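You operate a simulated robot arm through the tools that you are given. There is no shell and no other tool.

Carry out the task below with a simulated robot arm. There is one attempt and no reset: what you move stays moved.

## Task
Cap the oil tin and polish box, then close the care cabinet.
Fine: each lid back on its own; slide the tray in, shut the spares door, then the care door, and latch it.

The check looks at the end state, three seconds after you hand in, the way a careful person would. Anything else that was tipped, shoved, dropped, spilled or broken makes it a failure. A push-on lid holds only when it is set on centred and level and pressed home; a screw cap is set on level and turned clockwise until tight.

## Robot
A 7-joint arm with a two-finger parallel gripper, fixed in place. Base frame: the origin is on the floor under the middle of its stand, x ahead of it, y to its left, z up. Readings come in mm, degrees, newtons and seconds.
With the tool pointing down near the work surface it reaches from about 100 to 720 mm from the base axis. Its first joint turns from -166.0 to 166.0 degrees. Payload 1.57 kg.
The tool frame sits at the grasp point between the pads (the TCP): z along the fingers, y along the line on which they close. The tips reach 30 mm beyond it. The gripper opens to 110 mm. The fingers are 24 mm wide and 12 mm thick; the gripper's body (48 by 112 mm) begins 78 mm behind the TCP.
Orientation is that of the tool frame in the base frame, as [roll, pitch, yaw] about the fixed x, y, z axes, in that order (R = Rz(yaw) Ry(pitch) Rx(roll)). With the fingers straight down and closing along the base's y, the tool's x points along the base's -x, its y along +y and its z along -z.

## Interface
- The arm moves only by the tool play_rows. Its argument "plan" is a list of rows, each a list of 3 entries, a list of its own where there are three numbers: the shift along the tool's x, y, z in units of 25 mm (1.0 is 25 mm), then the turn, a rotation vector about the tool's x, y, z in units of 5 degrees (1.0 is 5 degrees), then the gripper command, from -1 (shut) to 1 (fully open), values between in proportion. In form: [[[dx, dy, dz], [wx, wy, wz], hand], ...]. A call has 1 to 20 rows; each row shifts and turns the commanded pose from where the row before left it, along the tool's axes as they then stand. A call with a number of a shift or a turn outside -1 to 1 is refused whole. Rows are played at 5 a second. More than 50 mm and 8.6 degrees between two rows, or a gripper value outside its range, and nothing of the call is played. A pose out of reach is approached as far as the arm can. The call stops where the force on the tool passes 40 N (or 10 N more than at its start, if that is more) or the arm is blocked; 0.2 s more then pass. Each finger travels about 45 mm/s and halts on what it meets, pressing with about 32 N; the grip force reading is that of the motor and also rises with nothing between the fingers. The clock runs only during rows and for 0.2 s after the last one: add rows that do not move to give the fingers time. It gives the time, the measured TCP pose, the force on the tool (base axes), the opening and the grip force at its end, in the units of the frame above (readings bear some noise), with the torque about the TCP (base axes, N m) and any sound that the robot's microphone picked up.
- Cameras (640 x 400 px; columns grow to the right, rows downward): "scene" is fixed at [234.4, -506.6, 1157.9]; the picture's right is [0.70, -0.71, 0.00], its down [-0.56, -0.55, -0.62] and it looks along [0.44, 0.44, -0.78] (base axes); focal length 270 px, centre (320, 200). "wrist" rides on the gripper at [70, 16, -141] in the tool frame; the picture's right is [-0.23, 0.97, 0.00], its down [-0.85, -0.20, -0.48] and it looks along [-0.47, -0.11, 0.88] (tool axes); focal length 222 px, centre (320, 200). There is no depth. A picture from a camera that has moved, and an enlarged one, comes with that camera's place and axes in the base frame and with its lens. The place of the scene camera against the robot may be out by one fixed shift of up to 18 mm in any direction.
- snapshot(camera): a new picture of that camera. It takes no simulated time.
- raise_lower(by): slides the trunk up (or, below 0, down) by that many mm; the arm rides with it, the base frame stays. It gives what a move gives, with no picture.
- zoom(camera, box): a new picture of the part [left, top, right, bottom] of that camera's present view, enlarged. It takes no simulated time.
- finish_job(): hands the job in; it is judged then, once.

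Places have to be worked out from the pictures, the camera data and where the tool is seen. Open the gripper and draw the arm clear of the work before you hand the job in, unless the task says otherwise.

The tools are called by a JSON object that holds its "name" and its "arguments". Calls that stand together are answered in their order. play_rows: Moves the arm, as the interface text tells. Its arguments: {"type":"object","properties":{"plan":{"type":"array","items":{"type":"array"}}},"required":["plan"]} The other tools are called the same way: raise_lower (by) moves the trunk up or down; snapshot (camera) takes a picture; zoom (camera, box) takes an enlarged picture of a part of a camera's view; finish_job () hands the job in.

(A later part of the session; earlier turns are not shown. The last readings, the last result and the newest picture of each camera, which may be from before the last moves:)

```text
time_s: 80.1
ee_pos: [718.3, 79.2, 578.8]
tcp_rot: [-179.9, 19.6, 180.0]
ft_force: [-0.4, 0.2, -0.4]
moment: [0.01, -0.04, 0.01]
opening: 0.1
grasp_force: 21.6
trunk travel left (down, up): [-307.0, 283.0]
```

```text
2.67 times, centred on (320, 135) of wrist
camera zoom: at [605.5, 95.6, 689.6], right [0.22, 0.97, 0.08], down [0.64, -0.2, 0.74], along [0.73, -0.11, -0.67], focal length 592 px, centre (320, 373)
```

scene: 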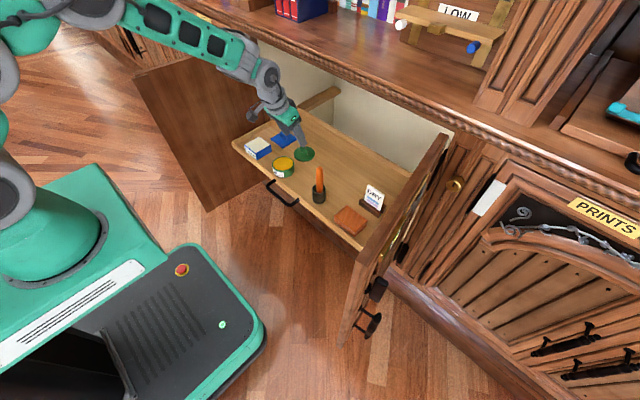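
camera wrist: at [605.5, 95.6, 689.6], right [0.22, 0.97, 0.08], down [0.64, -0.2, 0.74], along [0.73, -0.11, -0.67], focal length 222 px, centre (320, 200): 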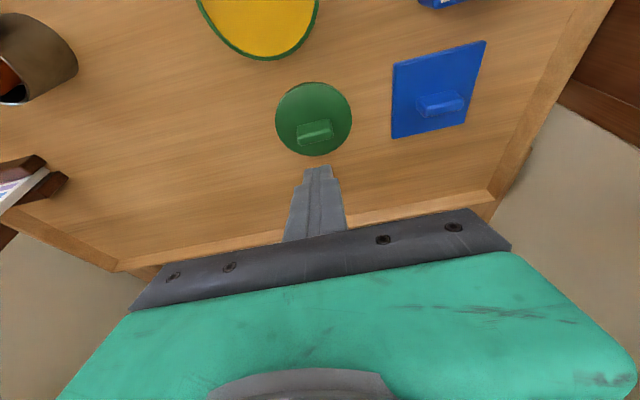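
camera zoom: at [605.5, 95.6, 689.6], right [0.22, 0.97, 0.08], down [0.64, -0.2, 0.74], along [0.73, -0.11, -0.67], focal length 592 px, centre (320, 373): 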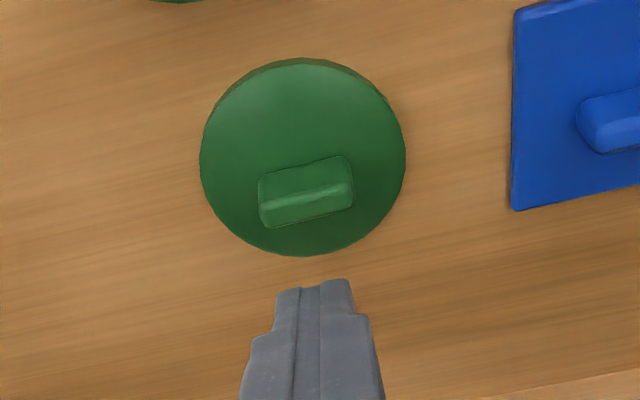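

The grip slipped off the rounded tab ends and the lid stayed on the tray. I'll instead use the tab-end grip only to slide the lid on the tray to a nearer free spot (≈(650, −25)), where a vertical tool can grip the tab across its flat faces. First I reopen and descend again.

{"name": "play_rows", "arguments": {"plan": [[[0, 0, 0], [0, 0, 0], 0.3], [[0, 0, 0], [0, 0, 0], 0.3], [[0, 0, 0], [0, 0, 0], 0.3], [[0, 0, 0], [0, 0, 0], 0.3], [[0.22, 0.01, 0.61], [0, 0, 0], 0.3], [[0.22, 0.01, 0.61], [0, 0, 0], 0.3], [[0.22, 0.01, 0.61], [0, 0, 0], 0.3], [[0.22, 0, 0.61], [0, 0, 0], 0.3], [[0.04, 0, 0.15], [0, 0, 0], 0.3], [[0, 0, 0], [0, 0, 0], 0.3]]}}

{"name": "zoom", "arguments": {"camera": "wrist", "box": [220, 60, 420, 210]}}

```text
time_s: 82.3
ee_pos: [720.0, 81.3, 510.9]
tcp_rot: [-180.0, 19.6, 179.9]
ft_force: [-1.6, -0.8, 3.2]
moment: [0.05, 0.02, 0.0]
opening: 71.4
grasp_force: 0.0
trunk travel left (down, up): [-307.0, 283.0]
```

```text
2.67 times, centred on (320, 135) of wrist
camera zoom: at [607.1, 98.4, 621.1], right [0.22, 0.97, 0.08], down [0.64, -0.2, 0.74], along [0.73, -0.11, -0.67], focal length 592 px, centre (320, 373)
```

zoom: 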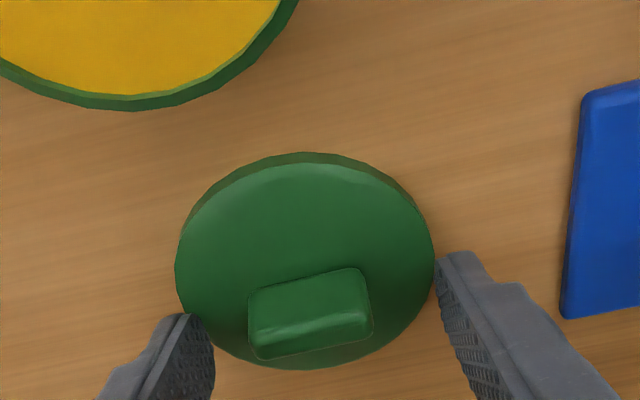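

A 3 N contact at tip height shows the lid plate top is at ≈478, not 470, which also puts the tab centre ~5 mm closer (x≈722), so my fingers had been off the tab's middle. I shift −5.5 mm in x, up 1.5 mm, and regrip, then test with a small lift.

{"name": "play_rows", "arguments": {"plan": [[[0.187, -0.08, -0.13], [0, 0, 0], 0.3], [[0, 0, 0], [0, 0, 0], 0.3], [[0, 0, 0], [0, 0, 0], -1], [[0, 0, 0], [0, 0, 0], -1], [[0, 0, 0], [0, 0, 0], -1], [[0, 0, 0], [0, 0, 0], -1], [[0, 0, 0], [0, 0, 0], -1], [[0, 0, 0], [0, 0, 0], -1]]}}

{"name": "zoom", "arguments": {"camera": "wrist", "box": [220, 60, 420, 210]}}

```text
time_s: 84.1
ee_pos: [715.8, 78.9, 511.0]
tcp_rot: [-179.9, 19.6, 179.8]
ft_force: [0.5, -0.5, -1.1]
moment: [-0.02, 0.02, 0.0]
opening: 35.0
grasp_force: 31.8
trunk travel left (down, up): [-307.0, 283.0]
```

```text
2.67 times, centred on (320, 135) of wrist
camera zoom: at [601.7, 95.4, 622.3], right [0.22, 0.97, 0.07], down [0.65, -0.2, 0.74], along [0.73, -0.11, -0.67], focal length 592 px, centre (320, 373)
```

zoom: 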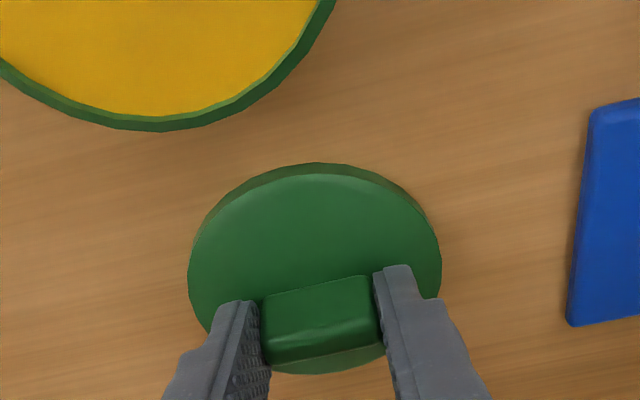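

Gripped again with better alignment. I test with a slow 12 mm lift.

{"name": "play_rows", "arguments": {"plan": [[[-0.04, 0, -0.11], [0, 0, 0], -1], [[-0.04, 0, -0.11], [0, 0, 0], -1], [[-0.04, 0, -0.11], [0, 0, 0], -1], [[-0.04, 0, -0.11], [0, 0, 0], -1], [[0, 0, 0], [0, 0, 0], -1]]}}

{"name": "zoom", "arguments": {"camera": "scene", "box": [270, 100, 350, 180]}}

{"name": "zoom", "arguments": {"camera": "wrist", "box": [220, 60, 420, 210]}}

```text
time_s: 85.3
ee_pos: [714.1, 79.2, 523.9]
tcp_rot: [-179.9, 19.5, 180.0]
ft_force: [0.7, 0.1, -0.3]
moment: [0.01, -0.02, -0.03]
opening: 35.1
grasp_force: 32.5
trunk travel left (down, up): [-307.0, 283.0]
```

```text
5.00 times, centred on (310, 140) of scene
camera zoom: at [234.4, -506.6, 1157.9], right [0.7, -0.71, 0.0], down [-0.56, -0.55, -0.62], along [0.44, 0.44, -0.78], focal length 1349 px, centre (370, 500)
```

zoom: 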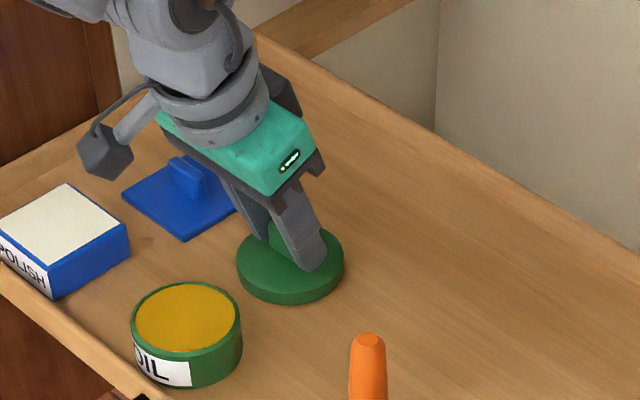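

```text
2.67 times, centred on (320, 135) of wrist
camera zoom: at [600.9, 95.3, 633.8], right [0.22, 0.97, 0.07], down [0.65, -0.2, 0.74], along [0.73, -0.11, -0.67], focal length 592 px, centre (320, 373)
```

zoom: 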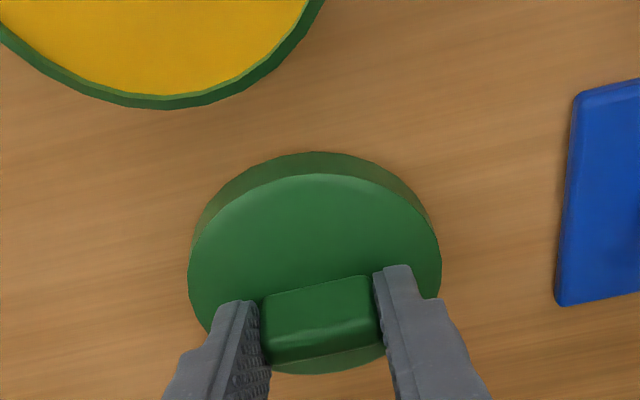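

The lid lifted cleanly. I raise it further and move back a bit so the wrist camera sees both the held lid and the tin for alignment.

{"name": "play_rows", "arguments": {"plan": [[[-0.168, 0, -0.47], [0, 0, 0], -1], [[-0.168, 0, -0.47], [0, 0, 0], -1], [[-0.168, 0, -0.47], [0, 0, 0], -1], [[-0.168, 0, -0.47], [0, 0, 0], -1], [[0.375, -0.04, -0.41], [0, 0, 0], -1], [[0.375, -0.04, -0.41], [0, 0, 0], -1], [[0.375, -0.04, -0.41], [0, 0, 0], -1], [[0.375, -0.04, -0.41], [0, 0, 0], -1], [[0, 0, 0], [0, 0, 0], -1], [[0, 0, 0], [0, 0, 0], -1]]}}

{"name": "snapshot", "arguments": {"camera": "wrist"}}

{"name": "zoom", "arguments": {"camera": "wrist", "box": [230, 0, 390, 100]}}

{"name": "zoom", "arguments": {"camera": "scene", "box": [250, 90, 350, 190]}}

```text
time_s: 87.5
ee_pos: [666.3, 74.4, 597.3]
tcp_rot: [-179.9, 19.6, 179.9]
ft_force: [0.3, 0.5, 0.1]
moment: [-0.01, 0.0, 0.02]
opening: 34.6
grasp_force: 31.9
trunk travel left (down, up): [-307.0, 283.0]
```

```text
taken
camera wrist: at [553.2, 91.1, 708.5], right [0.22, 0.97, 0.07], down [0.65, -0.2, 0.74], along [0.73, -0.11, -0.67], focal length 222 px, centre (320, 200)
```

wrist: 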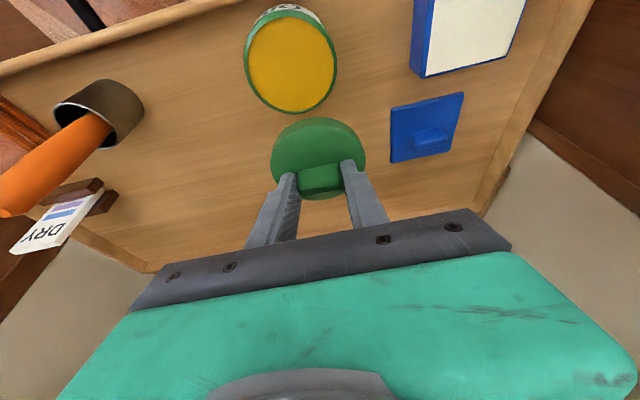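

```text
4.00 times, centred on (310, 50) of wrist
camera zoom: at [553.2, 91.1, 708.5], right [0.22, 0.97, 0.07], down [0.65, -0.2, 0.74], along [0.73, -0.11, -0.67], focal length 888 px, centre (360, 800)
```

zoom: 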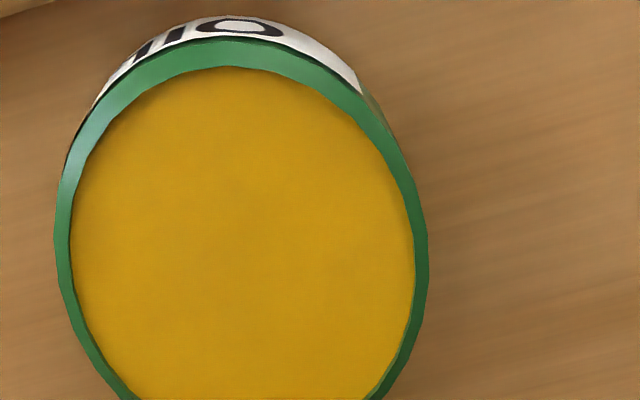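

```text
4.00 times, centred on (300, 140) of scene
camera zoom: at [234.4, -506.6, 1157.9], right [0.7, -0.71, 0.0], down [-0.56, -0.55, -0.62], along [0.44, 0.44, -0.78], focal length 1079 px, centre (400, 440)
```

zoom: 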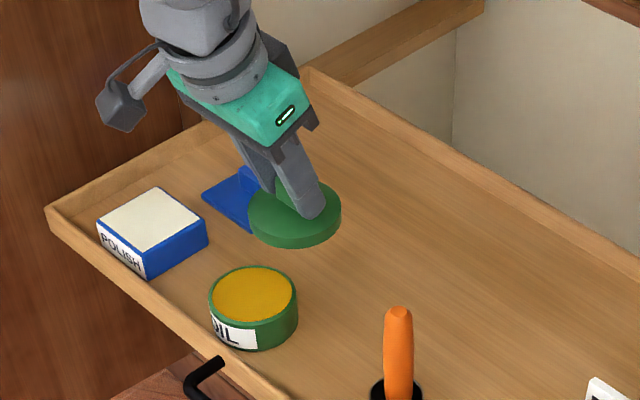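

The lid is held level. I zoom to get the full tin outline and the held lid's outline in the same camera pose.

{"name": "zoom", "arguments": {"camera": "wrist", "box": [190, 0, 390, 125]}}

{"name": "zoom", "arguments": {"camera": "wrist", "box": [220, 85, 420, 210]}}

```text
3.20 times, centred on (290, 62) of wrist
camera zoom: at [553.2, 91.1, 708.5], right [0.22, 0.97, 0.07], down [0.65, -0.2, 0.74], along [0.73, -0.11, -0.67], focal length 711 px, centre (416, 640)
```

zoom: 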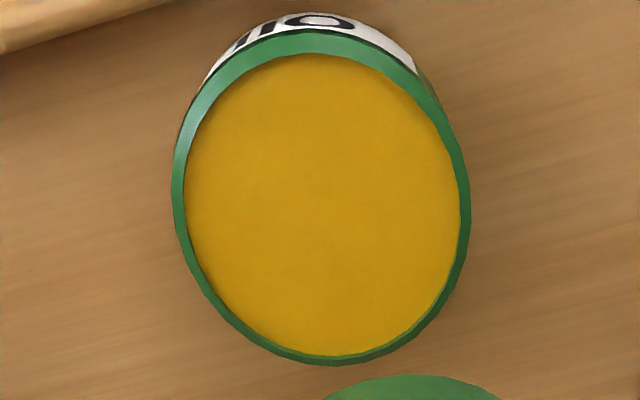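

```text
3.20 times, centred on (320, 148) of wrist
camera zoom: at [553.2, 91.1, 708.5], right [0.22, 0.97, 0.07], down [0.65, -0.2, 0.74], along [0.73, -0.11, -0.67], focal length 711 px, centre (320, 368)
```

zoom: 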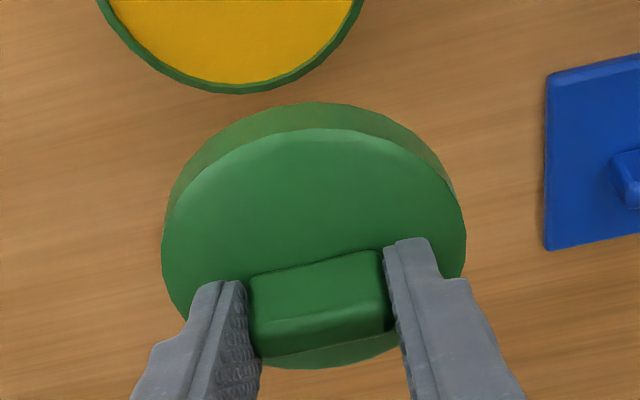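

Measured: tin centre ≈(613.7, 68.6) with top z≈505; held lid centre ≈ TCP+(6.1, −0.2), skirt ≈12 mm deep. I bring the lid to hover about 7 mm above the tin for a visual centring check.

{"name": "play_rows", "arguments": {"plan": [[[0.55, -0.045, 0.146], [0, 0, 0], -1], [[0.55, -0.045, 0.146], [0, 0, 0], -1], [[0.55, -0.045, 0.146], [0, 0, 0], -1], [[0.55, -0.045, 0.146], [0, 0, 0], -1], [[0.55, -0.045, 0.146], [0, 0, 0], -1], [[0, 0, 0], [0, 0, 0], -1], [[0, 0, 0], [0, 0, 0], -1]]}}

{"name": "zoom", "arguments": {"camera": "wrist", "box": [220, 60, 420, 210]}}

{"name": "zoom", "arguments": {"camera": "scene", "box": [240, 110, 320, 190]}}

```text
time_s: 89.1
ee_pos: [605.7, 70.1, 557.5]
tcp_rot: [-179.9, 19.7, 179.9]
ft_force: [0.8, -1.9, -0.2]
moment: [-0.01, -0.01, -0.03]
opening: 35.2
grasp_force: 32.5
trunk travel left (down, up): [-307.0, 283.0]
```

```text
2.67 times, centred on (320, 135) of wrist
camera zoom: at [493.0, 86.3, 669.0], right [0.22, 0.97, 0.08], down [0.65, -0.2, 0.74], along [0.73, -0.11, -0.67], focal length 592 px, centre (320, 373)
```

zoom: 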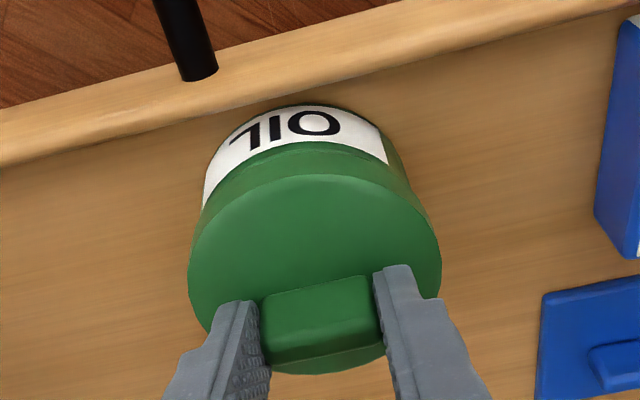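

```text
5.00 times, centred on (280, 150) of scene
camera zoom: at [234.4, -506.6, 1157.9], right [0.7, -0.71, 0.0], down [-0.56, -0.55, -0.62], along [0.44, 0.44, -0.78], focal length 1349 px, centre (520, 450)
```

zoom: 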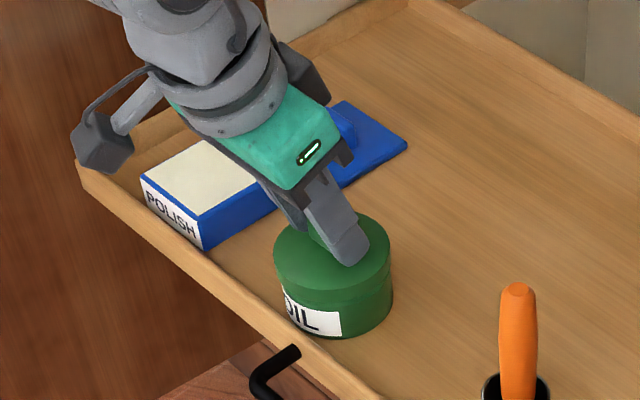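

The lid hovers just above the tin. I zoom further in both cameras to judge the centring precisely.

{"name": "zoom", "arguments": {"camera": "wrist", "box": [265, 85, 395, 165]}}

{"name": "zoom", "arguments": {"camera": "scene", "box": [262, 138, 302, 170]}}

```text
4.92 times, centred on (330, 125) of wrist
camera zoom: at [493.0, 86.3, 669.0], right [0.22, 0.97, 0.08], down [0.65, -0.2, 0.74], along [0.73, -0.11, -0.67], focal length 1094 px, centre (271, 569)
```

zoom: 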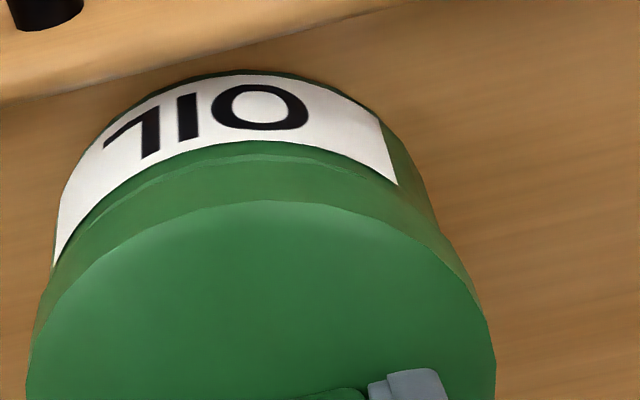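

```text
12.50 times, centred on (282, 154) of scene
camera zoom: at [234.4, -506.6, 1157.9], right [0.7, -0.71, 0.0], down [-0.56, -0.55, -0.62], along [0.44, 0.44, -0.78], focal length 3372 px, centre (795, 775)
```

zoom: 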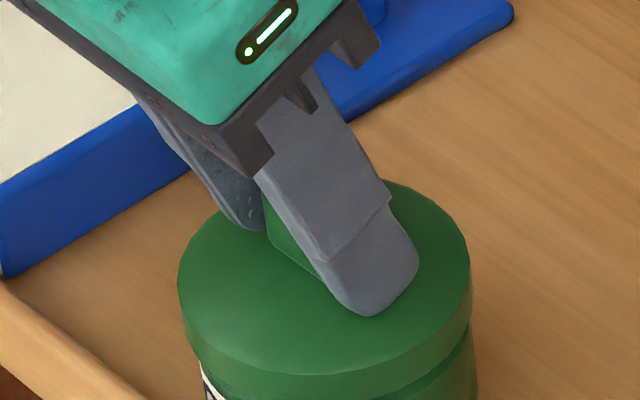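

Scene view shows the lid aligned with the tin within ~0.5 mm along its right axis; the wrist view suggests the lid is ~0.7 mm too far in +y/+x. I nudge it by that amount and descend slowly 8 mm.

{"name": "play_rows", "arguments": {"plan": [[[0.015, -0.024, 0], [0, 0, 0], -1], [[0.027, 0, 0.075], [0, 0, 0], -1], [[0.027, 0, 0.075], [0, 0, 0], -1], [[0.027, 0, 0.075], [0, 0, 0], -1], [[0.027, 0, 0.075], [0, 0, 0], -1], [[0, 0, 0], [0, 0, 0], -1]]}}

{"name": "zoom", "arguments": {"camera": "wrist", "box": [265, 85, 395, 165]}}

{"name": "zoom", "arguments": {"camera": "scene", "box": [262, 142, 302, 174]}}

```text
time_s: 90.5
ee_pos: [606.1, 69.8, 548.8]
tcp_rot: [-179.9, 19.6, 179.8]
ft_force: [-0.2, 0.1, -0.5]
moment: [-0.01, -0.02, -0.04]
opening: 34.5
grasp_force: 32.1
trunk travel left (down, up): [-307.0, 283.0]
```

```text
4.92 times, centred on (330, 125) of wrist
camera zoom: at [493.3, 85.1, 660.7], right [0.22, 0.97, 0.08], down [0.64, -0.2, 0.74], along [0.73, -0.11, -0.67], focal length 1094 px, centre (271, 569)
```

zoom: 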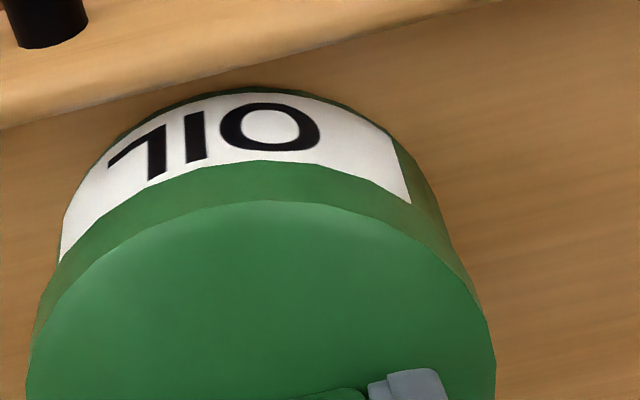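

```text
12.50 times, centred on (282, 158) of scene
camera zoom: at [234.4, -506.6, 1157.9], right [0.7, -0.71, 0.0], down [-0.56, -0.55, -0.62], along [0.44, 0.44, -0.78], focal length 3372 px, centre (795, 725)
```

zoom: 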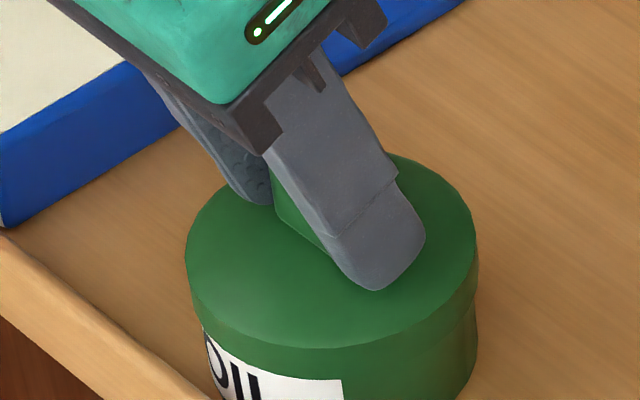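

No contact force yet and the skirt's lower edge is about level with the tin's rim. I continue down slowly.

{"name": "play_rows", "arguments": {"plan": [[[0.02, 0, 0.056], [0, 0, 0], -1], [[0.02, 0, 0.056], [0, 0, 0], -1], [[0.02, 0, 0.056], [0, 0, 0], -1], [[0.02, 0, 0.056], [0, 0, 0], -1], [[0, 0, 0], [0, 0, 0], -1]]}}

{"name": "zoom", "arguments": {"camera": "wrist", "box": [265, 85, 395, 165]}}

{"name": "zoom", "arguments": {"camera": "scene", "box": [262, 142, 302, 174]}}

```text
time_s: 91.7
ee_pos: [606.5, 69.3, 543.2]
tcp_rot: [-179.9, 19.5, 180.0]
ft_force: [0.2, 0.5, 0.3]
moment: [0.01, 0.01, 0.03]
opening: 34.7
grasp_force: 32.4
trunk travel left (down, up): [-307.0, 283.0]
```

```text
4.92 times, centred on (330, 125) of wrist
camera zoom: at [492.6, 85.5, 654.9], right [0.22, 0.97, 0.07], down [0.64, -0.2, 0.74], along [0.73, -0.11, -0.67], focal length 1094 px, centre (271, 569)
```

zoom: 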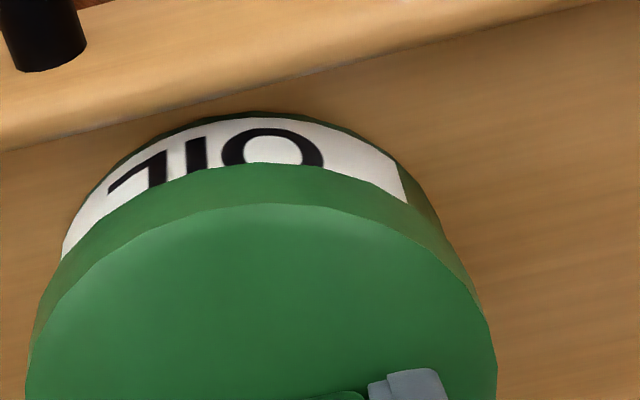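

```text
12.50 times, centred on (282, 158) of scene
camera zoom: at [234.4, -506.6, 1157.9], right [0.7, -0.71, 0.0], down [-0.56, -0.55, -0.62], along [0.44, 0.44, -0.78], focal length 3372 px, centre (795, 725)
```

zoom: 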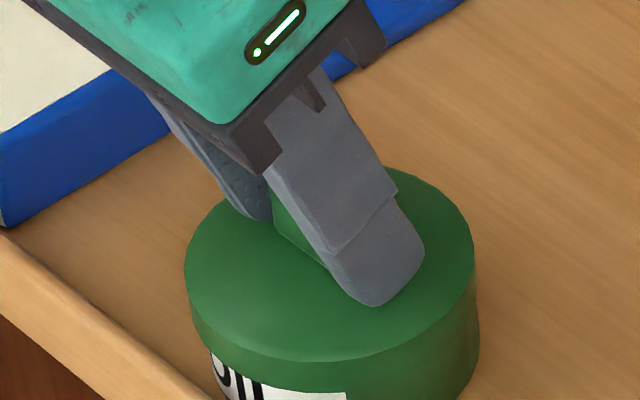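

The skirt is sliding down over the tin without force, so it's centred. I keep pressing down in 1.5 mm rows until it seats.

{"name": "play_rows", "arguments": {"plan": [[[0.02, 0, 0.056], [0, 0, 0], -1], [[0.02, 0, 0.056], [0, 0, 0], -1], [[0.02, 0, 0.056], [0, 0, 0], -1], [[0.02, 0, 0.056], [0, 0, 0], -1], [[0.02, 0, 0.056], [0, 0, 0], -1]]}}

{"name": "zoom", "arguments": {"camera": "scene", "box": [262, 142, 302, 174]}}

```text
time_s: 92.9
ee_pos: [612.1, 69.1, 543.9]
tcp_rot: [180.0, 20.6, 179.9]
ft_force: [2.4, 0.1, 11.7]
moment: [-0.14, 0.21, 0.0]
opening: 34.7
grasp_force: 31.6
trunk travel left (down, up): [-307.0, 283.0]
stopped in row 5: the force on the tool passed its limit at 42 N (the readings are from after the stop); the commanded pose is now the measured one
```

```text
12.50 times, centred on (282, 158) of scene
camera zoom: at [234.4, -506.6, 1157.9], right [0.7, -0.71, 0.0], down [-0.56, -0.55, -0.62], along [0.44, 0.44, -0.78], focal length 3372 px, centre (795, 725)
```

zoom: 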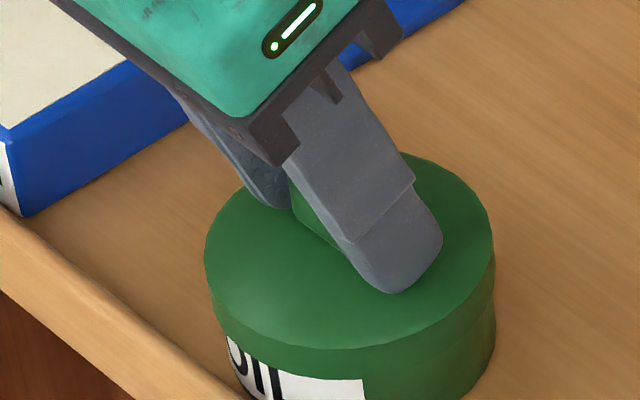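

It reached 42 N and the tray slid ~5 mm, with the lid resting on the tin but maybe not fully home. I release it here and will press it home from above with a vertical, closed gripper.

{"name": "play_rows", "arguments": {"plan": [[[0, 0, 0], [0, 0, 0], 0.3], [[0, 0, 0], [0, 0, 0], 0.3], [[0, 0, 0], [0, 0, 0], 0.3], [[0, 0, 0], [0, 0, 0], 0.3], [[-0.2, 0, -0.56], [0, 0, 0], 0.3], [[-0.3, 0, -0.84], [0, 0, 0], 0.3], [[-0.3, 0, -0.84], [0, 0, 0], 0.3], [[-0.3, 0, -0.84], [0, 0, 0], 0.3], [[0, 0, 0], [0, 0, 0], 0.3]]}}

{"name": "zoom", "arguments": {"camera": "scene", "box": [240, 120, 330, 190]}}

{"name": "snapshot", "arguments": {"camera": "wrist"}}

```text
time_s: 94.9
ee_pos: [609.8, 68.5, 622.8]
tcp_rot: [-180.0, 20.1, 179.9]
ft_force: [0.4, -0.4, -0.1]
moment: [-0.02, -0.01, 0.01]
opening: 71.4
grasp_force: 0.1
trunk travel left (down, up): [-307.0, 283.0]
heard: snap
```

```text
5.71 times, centred on (285, 155) of scene
camera zoom: at [234.4, -506.6, 1157.9], right [0.7, -0.71, 0.0], down [-0.56, -0.55, -0.62], along [0.44, 0.44, -0.78], focal length 1541 px, centre (520, 457)
```

zoom: 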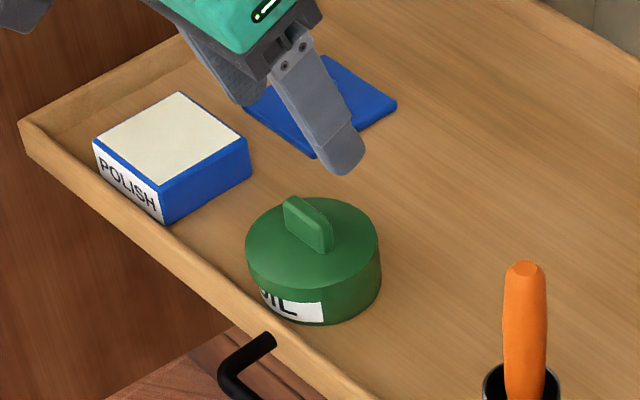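

```text
taken
camera wrist: at [494.6, 84.6, 733.0], right [0.21, 0.97, 0.08], down [0.64, -0.2, 0.74], along [0.74, -0.11, -0.66], focal length 222 px, centre (320, 200)
```

wrist: 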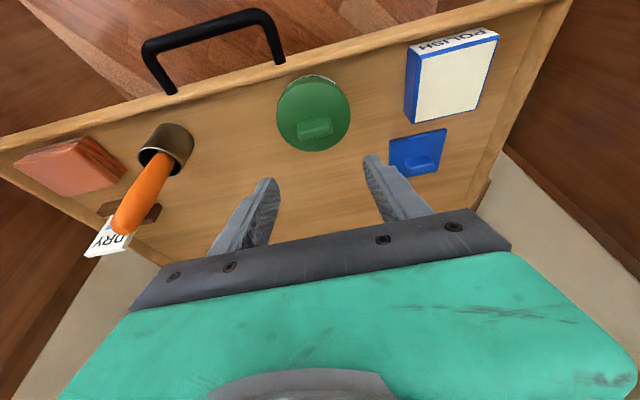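

I heard a "snap" and the lid sits level on the tin. I zoom in to check the seating.

{"name": "zoom", "arguments": {"camera": "scene", "box": [262, 142, 302, 174]}}

{"name": "zoom", "arguments": {"camera": "wrist", "box": [250, 60, 380, 165]}}

```text
12.50 times, centred on (282, 158) of scene
camera zoom: at [234.4, -506.6, 1157.9], right [0.7, -0.71, 0.0], down [-0.56, -0.55, -0.62], along [0.44, 0.44, -0.78], focal length 3372 px, centre (795, 725)
```

zoom: 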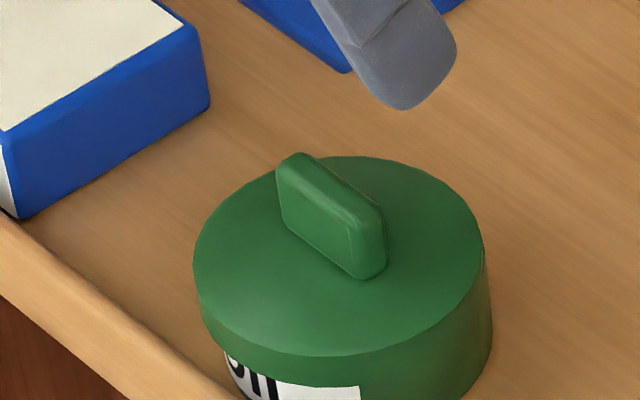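

```text
3.81 times, centred on (315, 112) of wrist
camera zoom: at [494.6, 84.6, 733.0], right [0.21, 0.97, 0.08], down [0.64, -0.2, 0.74], along [0.74, -0.11, -0.66], focal length 846 px, centre (339, 533)
```

zoom: 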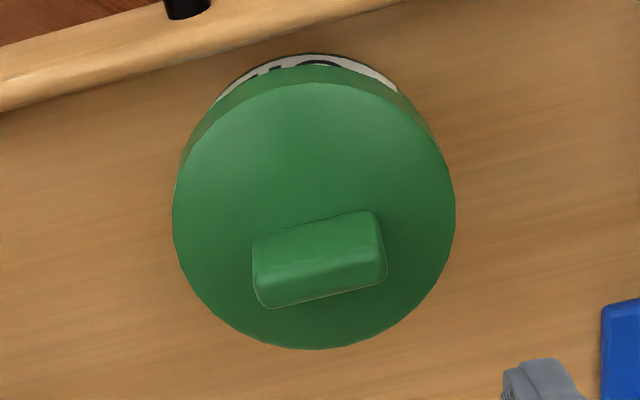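

The lid looks seated and level with centre ≈(618, 68). To make sure, I close the fingers, go vertical over its centre and press down on the tab.

{"name": "play_rows", "arguments": {"plan": [[[0, 0, 0], [0, 1, 0], -1], [[0, 0, 0], [0, 1, 0], -1], [[0, 0, 0], [0, 1, 0], -1], [[0, 0, 0], [0, 1, 0], -1], [[-0.16, 0, 0.5], [0, 0, 0], -1], [[-0.16, 0, 0.5], [0, 0, 0], -1], [[0, 0, 0.5], [0, 0, 0], -1], [[0, 0, 0], [0, 0, 0], -1]]}}

{"name": "snapshot", "arguments": {"camera": "wrist"}}

{"name": "zoom", "arguments": {"camera": "scene", "box": [240, 110, 330, 180]}}

```text
time_s: 96.7
ee_pos: [618.3, 69.2, 585.3]
tcp_rot: [180.0, 0.1, 179.9]
ft_force: [0.4, -0.3, 0.0]
moment: [0.0, 0.04, 0.0]
opening: 0.0
grasp_force: 21.4
trunk travel left (down, up): [-307.0, 283.0]
```

```text
taken
camera wrist: at [547.9, 85.9, 727.8], right [0.23, 0.97, 0.0], down [0.85, -0.2, 0.48], along [0.47, -0.11, -0.88], focal length 222 px, centre (320, 200)
```

wrist: 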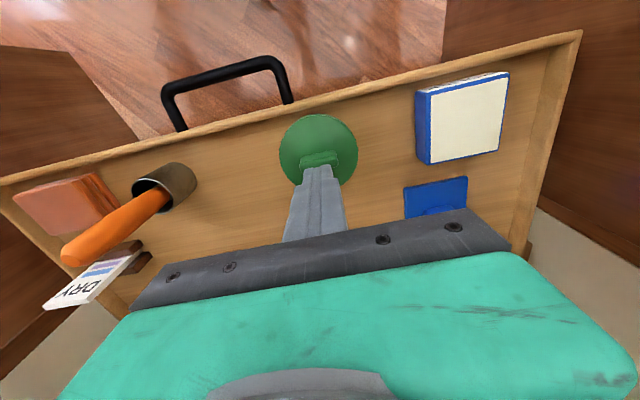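

```text
5.71 times, centred on (285, 145) of scene
camera zoom: at [234.4, -506.6, 1157.9], right [0.7, -0.71, 0.0], down [-0.56, -0.55, -0.62], along [0.44, 0.44, -0.78], focal length 1541 px, centre (520, 514)
```

zoom: 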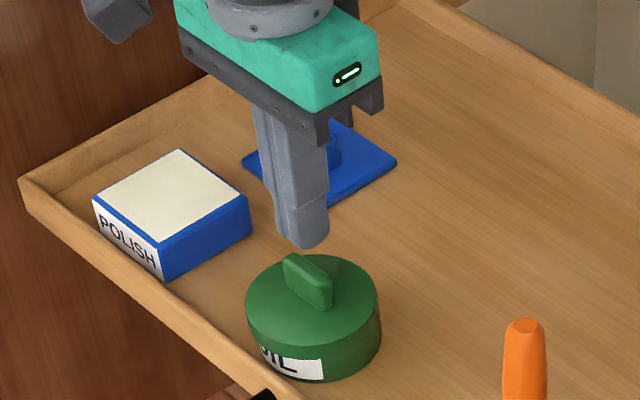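

Fingers are over the tab. I press down slowly until contact force builds.

{"name": "play_rows", "arguments": {"plan": [[[0, 0, 0.25], [0, 0, 0], -1], [[0, 0, 0.25], [0, 0, 0], -1], [[0, 0, 0.2], [0, 0, 0], -1], [[0, 0, 0.1], [0, 0, 0], -1], [[0, 0, 0.1], [0, 0, 0], -1], [[0, 0, 0.1], [0, 0, 0], -1], [[0, 0, 0.1], [0, 0, 0], -1], [[0, 0, 0.1], [0, 0, 0], -1], [[0, 0, 0.1], [0, 0, 0], -1], [[0, 0, 0.1], [0, 0, 0], -1], [[0, 0, 0.1], [0, 0, 0], -1]]}}

{"name": "zoom", "arguments": {"camera": "scene", "box": [240, 110, 330, 180]}}

```text
time_s: 98.3
ee_pos: [625.2, 69.3, 565.6]
tcp_rot: [-180.0, 1.2, 180.0]
ft_force: [2.6, 1.5, 12.9]
moment: [0.05, 0.0, 0.06]
opening: 0.0
grasp_force: 21.9
trunk travel left (down, up): [-307.0, 283.0]
stopped in row 8: the force on the tool passed its limit at 43 N (the readings are from after the stop); the commanded pose is now the measured one
```

```text
5.71 times, centred on (285, 145) of scene
camera zoom: at [234.4, -506.6, 1157.9], right [0.7, -0.71, 0.0], down [-0.56, -0.55, -0.62], along [0.44, 0.44, -0.78], focal length 1541 px, centre (520, 514)
```

zoom: 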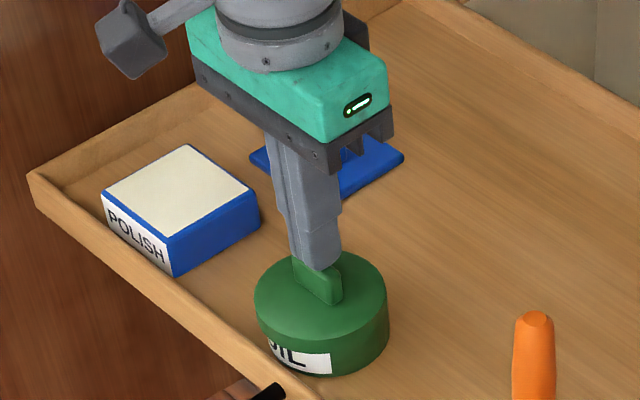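

Pressed again to 43 N with no further snap or movement, so the oil lid appears already home (the tray slid in ~7 mm more). I lift off, tilt forward again, and move to view the blue lid.

{"name": "play_rows", "arguments": {"plan": [[[0, 0, -0.6], [0, 0, 0], -1], [[0, 0, -1], [0, 0, 0], -1], [[0, 0, -0.8], [0, 0, 0], -1], [[0, 0, 0], [0, -1, 0], 0.3], [[0, 0, 0], [0, -1, 0], 0.3], [[0, 0, 0], [0, -1, 0], 0.3], [[0, 0, 0], [0, -1.0, 0], 0.3], [[-0.3, 0.9, 0.1], [0, 0, 0], 0.3], [[-0.3, 0.9, 0.1], [0, 0, 0], 0.3], [[-0.3, 0.9, 0.1], [0, 0, 0], 0.3], [[-0.3, 0.9, 0.1], [0, 0, 0], 0.3], [[-0.3, 0.9, 0.1], [0, 0, 0], 0.3], [[0, 0, 0], [0, 0, 0], 0.3]]}}

{"name": "snapshot", "arguments": {"camera": "wrist"}}

{"name": "snapshot", "arguments": {"camera": "scene"}}

```text
time_s: 101.1
ee_pos: [660.6, 181.9, 623.0]
tcp_rot: [179.9, 20.7, 179.9]
ft_force: [0.3, -0.5, -0.8]
moment: [-0.01, -0.03, 0.01]
opening: 71.2
grasp_force: 0.0
trunk travel left (down, up): [-307.0, 283.0]
```

```text
taken
camera wrist: at [545.1, 197.9, 733.2], right [0.21, 0.97, 0.08], down [0.63, -0.2, 0.75], along [0.75, -0.11, -0.66], focal length 222 px, centre (320, 200)
```

wrist: 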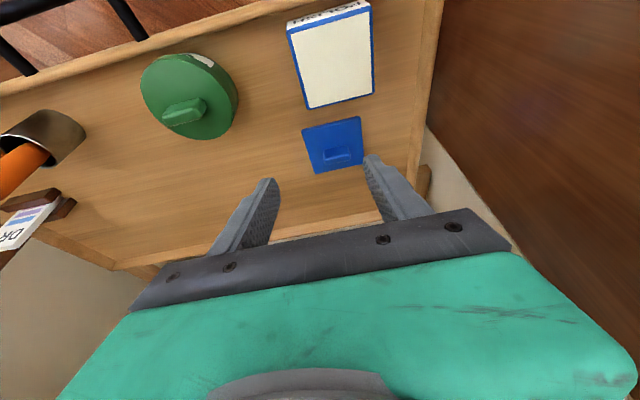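

```text
taken
```

scene: 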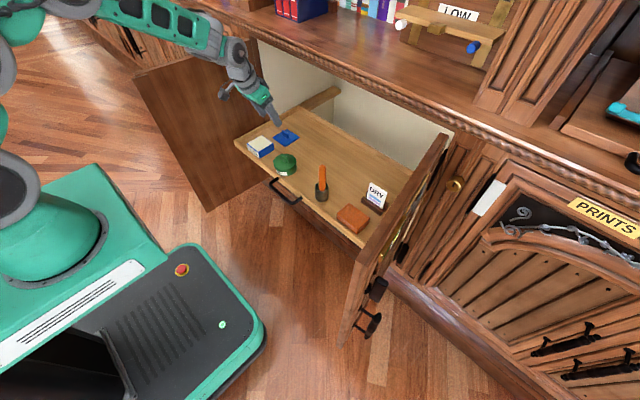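

I zoom on the blue lid and box from this pose.

{"name": "zoom", "arguments": {"camera": "wrist", "box": [270, 90, 430, 190]}}

{"name": "zoom", "arguments": {"camera": "wrist", "box": [250, 0, 410, 125]}}

```text
4.00 times, centred on (350, 140) of wrist
camera zoom: at [545.1, 197.9, 733.2], right [0.21, 0.97, 0.08], down [0.63, -0.2, 0.75], along [0.75, -0.11, -0.66], focal length 888 px, centre (200, 440)
```

zoom: 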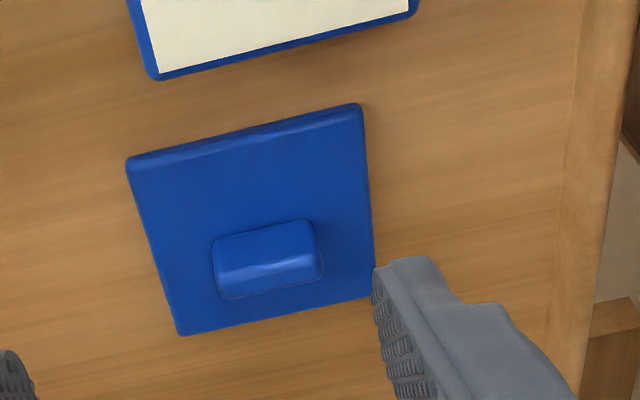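

```text
3.20 times, centred on (330, 62) of wrist
camera zoom: at [545.1, 197.9, 733.2], right [0.21, 0.97, 0.08], down [0.63, -0.2, 0.75], along [0.75, -0.11, -0.66], focal length 711 px, centre (288, 640)
```

zoom: 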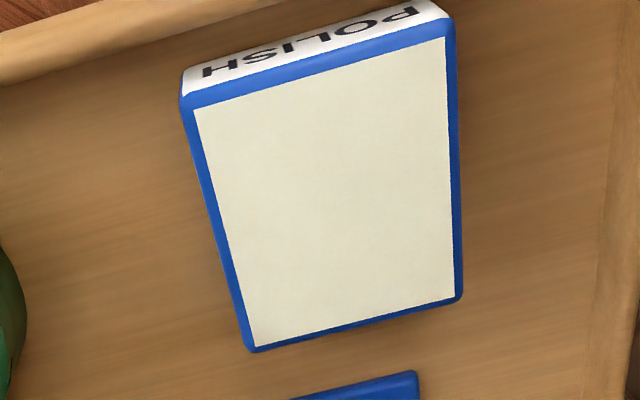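

Blue lid centre ≈(738.5, 199.2), 75 mm square with its plate at ≈478.5. To keep reach margin I raise the arm 70 mm and lower the trunk by the same amount before going over it.

{"name": "play_rows", "arguments": {"plan": [[[-0.33, 0, -0.873], [0, 0, 0], 0.3], [[-0.33, 0, -0.873], [0, 0, 0], 0.3], [[-0.33, 0, -0.873], [0, 0, 0], 0.3], [[0, 0, 0], [0, 0, 0], 0.3]]}}

{"name": "raise_lower", "arguments": {"by": -80}}

```text
time_s: 102.1
ee_pos: [659.9, 180.5, 693.2]
tcp_rot: [179.9, 20.6, 179.9]
ft_force: [-0.8, -0.6, 0.2]
moment: [0.02, -0.04, 0.0]
opening: 71.5
grasp_force: 0.0
trunk travel left (down, up): [-307.0, 283.0]
```

```text
time_s: 103.3
ee_pos: [660.3, 180.7, 613.1]
tcp_rot: [179.9, 20.7, 179.9]
ft_force: [0.1, 0.3, 0.2]
moment: [-0.01, -0.02, 0.0]
opening: 71.4
grasp_force: 0.1
trunk travel left (down, up): [-227.0, 363.0]
```

Now I move over the blue tab at TCP ≈(731.5, 199, 560).

{"name": "play_rows", "arguments": {"plan": [[[-0.478, 0.185, 0.749], [0, 0, 0], 0.3], [[-0.478, 0.185, 0.749], [0, 0, 0], 0.3], [[-0.478, 0.185, 0.749], [0, 0, 0], 0.3], [[-0.478, 0.185, 0.749], [0, 0, 0], 0.3], [[0, 0, 0], [0, 0, 0], 0.3], [[0, 0, 0], [0, 0, 0], 0.3]]}}

{"name": "zoom", "arguments": {"camera": "wrist", "box": [220, 70, 420, 210]}}

{"name": "zoom", "arguments": {"camera": "scene", "box": [240, 60, 340, 170]}}

```text
time_s: 104.7
ee_pos: [732.0, 199.9, 559.6]
tcp_rot: [179.9, 20.7, 179.8]
ft_force: [0.5, 1.1, -0.5]
moment: [0.0, 0.0, -0.01]
opening: 71.5
grasp_force: 0.3
trunk travel left (down, up): [-227.0, 363.0]
```

```text
2.86 times, centred on (320, 140) of wrist
camera zoom: at [616.2, 216.0, 668.2], right [0.21, 0.97, 0.08], down [0.63, -0.2, 0.75], along [0.75, -0.11, -0.66], focal length 635 px, centre (320, 371)
```

zoom: 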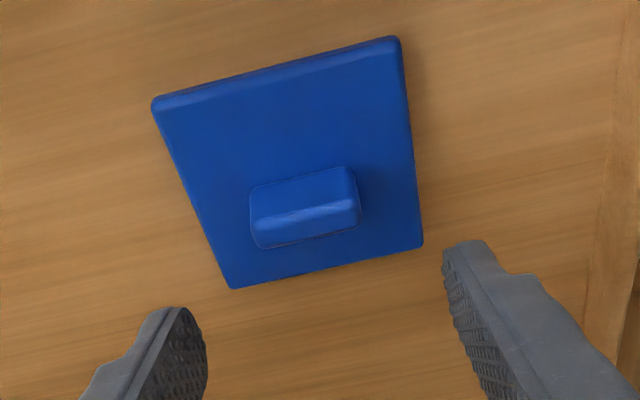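

```text
3.64 times, centred on (290, 115) of scene
camera zoom: at [234.4, -506.6, 1157.9], right [0.7, -0.71, 0.0], down [-0.56, -0.55, -0.62], along [0.44, 0.44, -0.78], focal length 981 px, centre (429, 509)
```

zoom: 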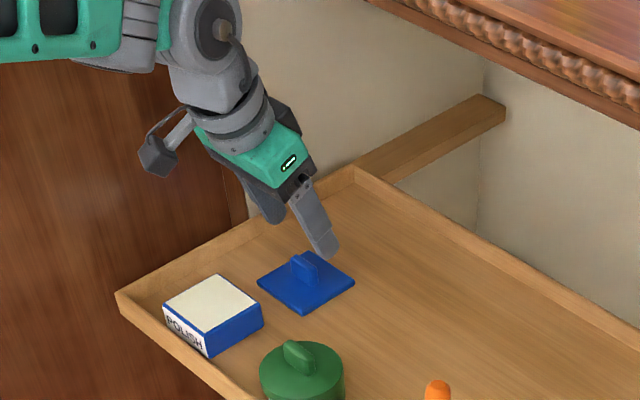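

Centre confirmed at ≈(738, 199.4), fingers well placed. I descend to TCP z≈512 and close on the tab.

{"name": "play_rows", "arguments": {"plan": [[[0.168, -0.01, 0.444], [0, 0, 0], 0.3], [[0.168, 0, 0.444], [0, 0, 0], 0.3], [[0.168, 0, 0.444], [0, 0, 0], 0.3], [[0.168, 0, 0.444], [0, 0, 0], 0.3], [[0, 0, 0], [0, 0, 0], 0.3], [[0, 0, 0], [0, 0, 0], -1], [[0, 0, 0], [0, 0, 0], -1], [[0, 0, 0], [0, 0, 0], -1], [[0, 0, 0], [0, 0, 0], -1], [[0, 0, 0], [0, 0, 0], -1]]}}

{"name": "zoom", "arguments": {"camera": "wrist", "box": [220, 70, 420, 210]}}

```text
time_s: 106.9
ee_pos: [731.0, 200.6, 512.0]
tcp_rot: [179.9, 20.8, 180.0]
ft_force: [0.1, -1.2, 0.6]
moment: [0.01, -0.01, 0.02]
opening: 34.9
grasp_force: 32.1
trunk travel left (down, up): [-227.0, 363.0]
```

```text
2.86 times, centred on (320, 140) of wrist
camera zoom: at [615.9, 216.3, 620.8], right [0.21, 0.97, 0.08], down [0.63, -0.2, 0.75], along [0.75, -0.11, -0.66], focal length 635 px, centre (320, 371)
```

zoom: 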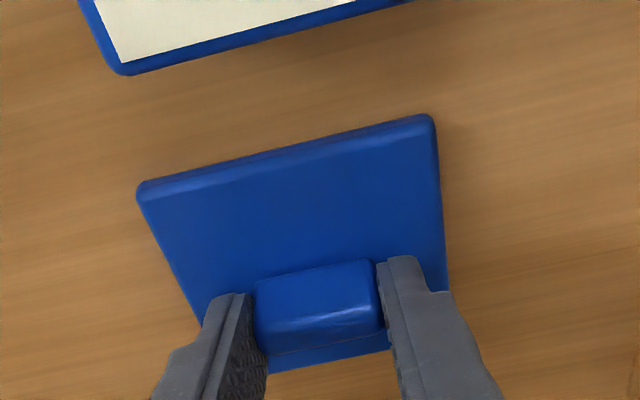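

Gripped (34.9 mm, 32 N). I lift slowly 12 mm to verify hold, then continue up.

{"name": "play_rows", "arguments": {"plan": [[[-0.042, 0, -0.112], [0, 0, 0], -1], [[-0.042, 0, -0.112], [0, 0, 0], -1], [[-0.042, 0, -0.112], [0, 0, 0], -1], [[-0.042, 0, -0.112], [0, 0, 0], -1], [[0, 0, 0], [0, 0, 0], -1]]}}

{"name": "zoom", "arguments": {"camera": "wrist", "box": [220, 70, 420, 210]}}

```text
time_s: 108.1
ee_pos: [732.2, 198.6, 524.1]
tcp_rot: [179.9, 20.6, 179.9]
ft_force: [0.5, 0.0, 0.3]
moment: [-0.01, 0.03, 0.01]
opening: 34.7
grasp_force: 32.3
trunk travel left (down, up): [-227.0, 363.0]
```

```text
2.86 times, centred on (320, 140) of wrist
camera zoom: at [616.2, 214.6, 632.9], right [0.21, 0.97, 0.08], down [0.63, -0.2, 0.75], along [0.75, -0.11, -0.66], focal length 635 px, centre (320, 371)
```

zoom: 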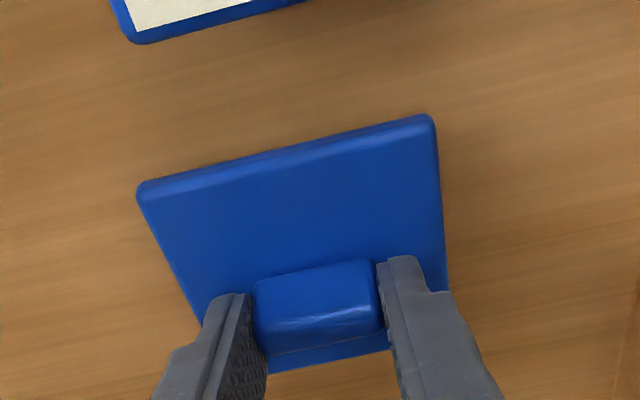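

Held firmly. I lift further and move back so both the lid and the box are in view.

{"name": "play_rows", "arguments": {"plan": [[[-0.212, 0, -0.561], [0, 0, 0], -1], [[-0.212, 0, -0.561], [0, 0, 0], -1], [[-0.212, 0, -0.561], [0, 0, 0], -1], [[-0.212, 0, -0.561], [0, 0, 0], -1], [[0.545, 0.05, -0.313], [0, 0, 0], -1], [[0.545, 0.05, -0.313], [0, 0, 0], -1], [[0.545, 0.05, -0.313], [0, 0, 0], -1], [[0.545, 0.05, -0.313], [0, 0, 0], -1], [[0, 0, 0], [0, 0, 0], -1], [[0, 0, 0], [0, 0, 0], -1]]}}

{"name": "zoom", "arguments": {"camera": "wrist", "box": [230, 0, 430, 125]}}

{"name": "zoom", "arguments": {"camera": "wrist", "box": [220, 85, 420, 210]}}

{"name": "zoom", "arguments": {"camera": "scene", "box": [230, 90, 330, 180]}}

```text
time_s: 110.3
ee_pos: [669.8, 202.1, 593.4]
tcp_rot: [179.9, 20.7, 179.9]
ft_force: [0.3, -0.2, 0.5]
moment: [0.03, 0.01, -0.02]
opening: 34.6
grasp_force: 32.6
trunk travel left (down, up): [-227.0, 363.0]
```

```text
3.20 times, centred on (330, 62) of wrist
camera zoom: at [554.3, 218.9, 702.8], right [0.21, 0.97, 0.08], down [0.63, -0.2, 0.75], along [0.75, -0.11, -0.66], focal length 711 px, centre (288, 640)
```

zoom: 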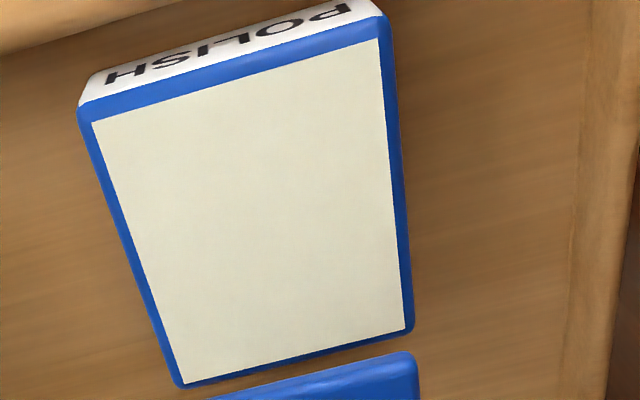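

```text
3.20 times, centred on (320, 148) of wrist
camera zoom: at [554.3, 218.9, 702.8], right [0.21, 0.97, 0.08], down [0.63, -0.2, 0.75], along [0.75, -0.11, -0.66], focal length 711 px, centre (320, 368)
```

zoom: 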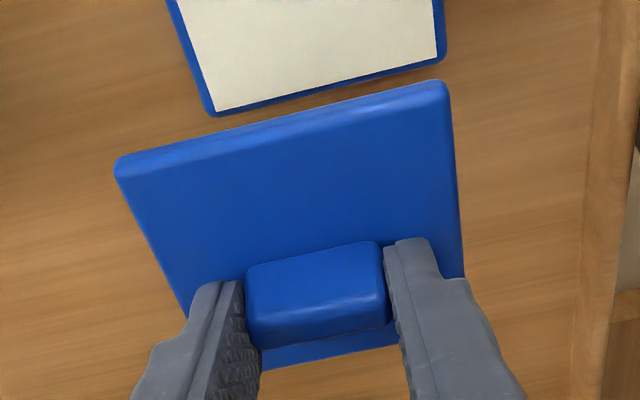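

```text
4.44 times, centred on (280, 135) of scene
camera zoom: at [234.4, -506.6, 1157.9], right [0.7, -0.71, 0.0], down [-0.56, -0.55, -0.62], along [0.44, 0.44, -0.78], focal length 1199 px, centre (498, 489)
```

zoom: 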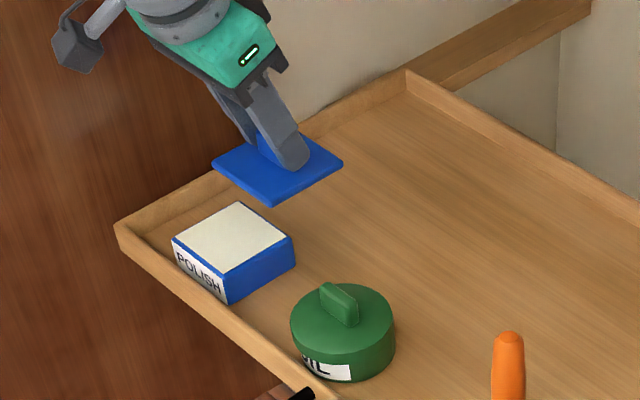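

Lid centre to box centre displacement measured in the same view: (−51.4, +11.4) mm. I bring the lid to hover ~6 mm above the box.

{"name": "play_rows", "arguments": {"plan": [[[0.501, 0.091, 0.162], [0, 0, 0], -1], [[0.501, 0.091, 0.162], [0, 0, 0], -1], [[0.501, 0.091, 0.162], [0, 0, 0], -1], [[0.501, 0.091, 0.162], [0, 0, 0], -1], [[0.501, 0.091, 0.162], [0, 0, 0], -1], [[0, 0, 0], [0, 0, 0], -1], [[0, 0, 0], [0, 0, 0], -1]]}}

{"name": "zoom", "arguments": {"camera": "wrist", "box": [250, 70, 410, 190]}}

{"name": "zoom", "arguments": {"camera": "scene", "box": [236, 122, 286, 164]}}

```text
time_s: 111.9
ee_pos: [617.9, 215.7, 553.6]
tcp_rot: [179.8, 20.8, 179.9]
ft_force: [-0.4, -0.1, -0.9]
moment: [-0.03, -0.02, 0.0]
opening: 34.5
grasp_force: 31.7
trunk travel left (down, up): [-227.0, 363.0]
```

```text
3.33 times, centred on (330, 130) of wrist
camera zoom: at [502.4, 232.1, 662.5], right [0.21, 0.97, 0.08], down [0.63, -0.2, 0.75], along [0.75, -0.11, -0.66], focal length 740 px, centre (287, 433)
```

zoom: 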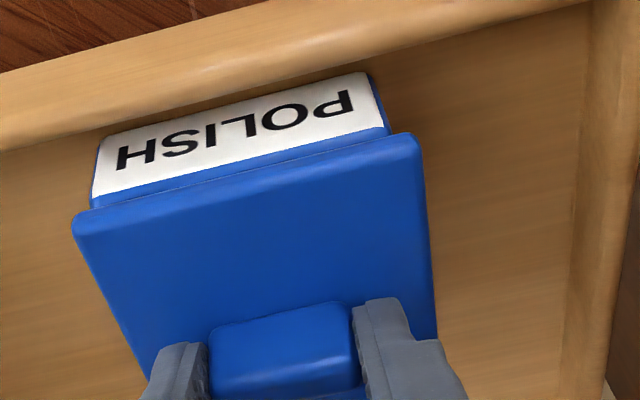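

```text
9.52 times, centred on (261, 143) of scene
camera zoom: at [234.4, -506.6, 1157.9], right [0.7, -0.71, 0.0], down [-0.56, -0.55, -0.62], along [0.44, 0.44, -0.78], focal length 2569 px, centre (882, 743)
```

zoom: 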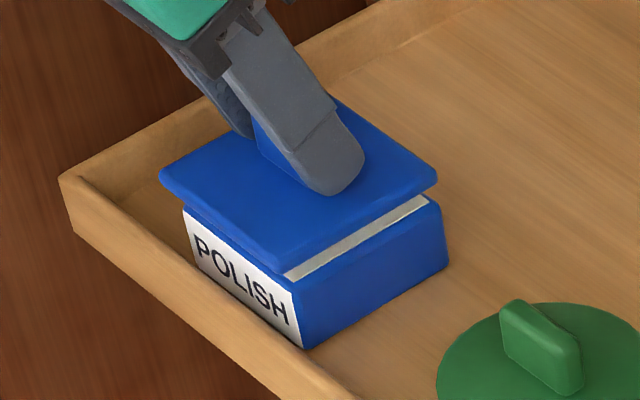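

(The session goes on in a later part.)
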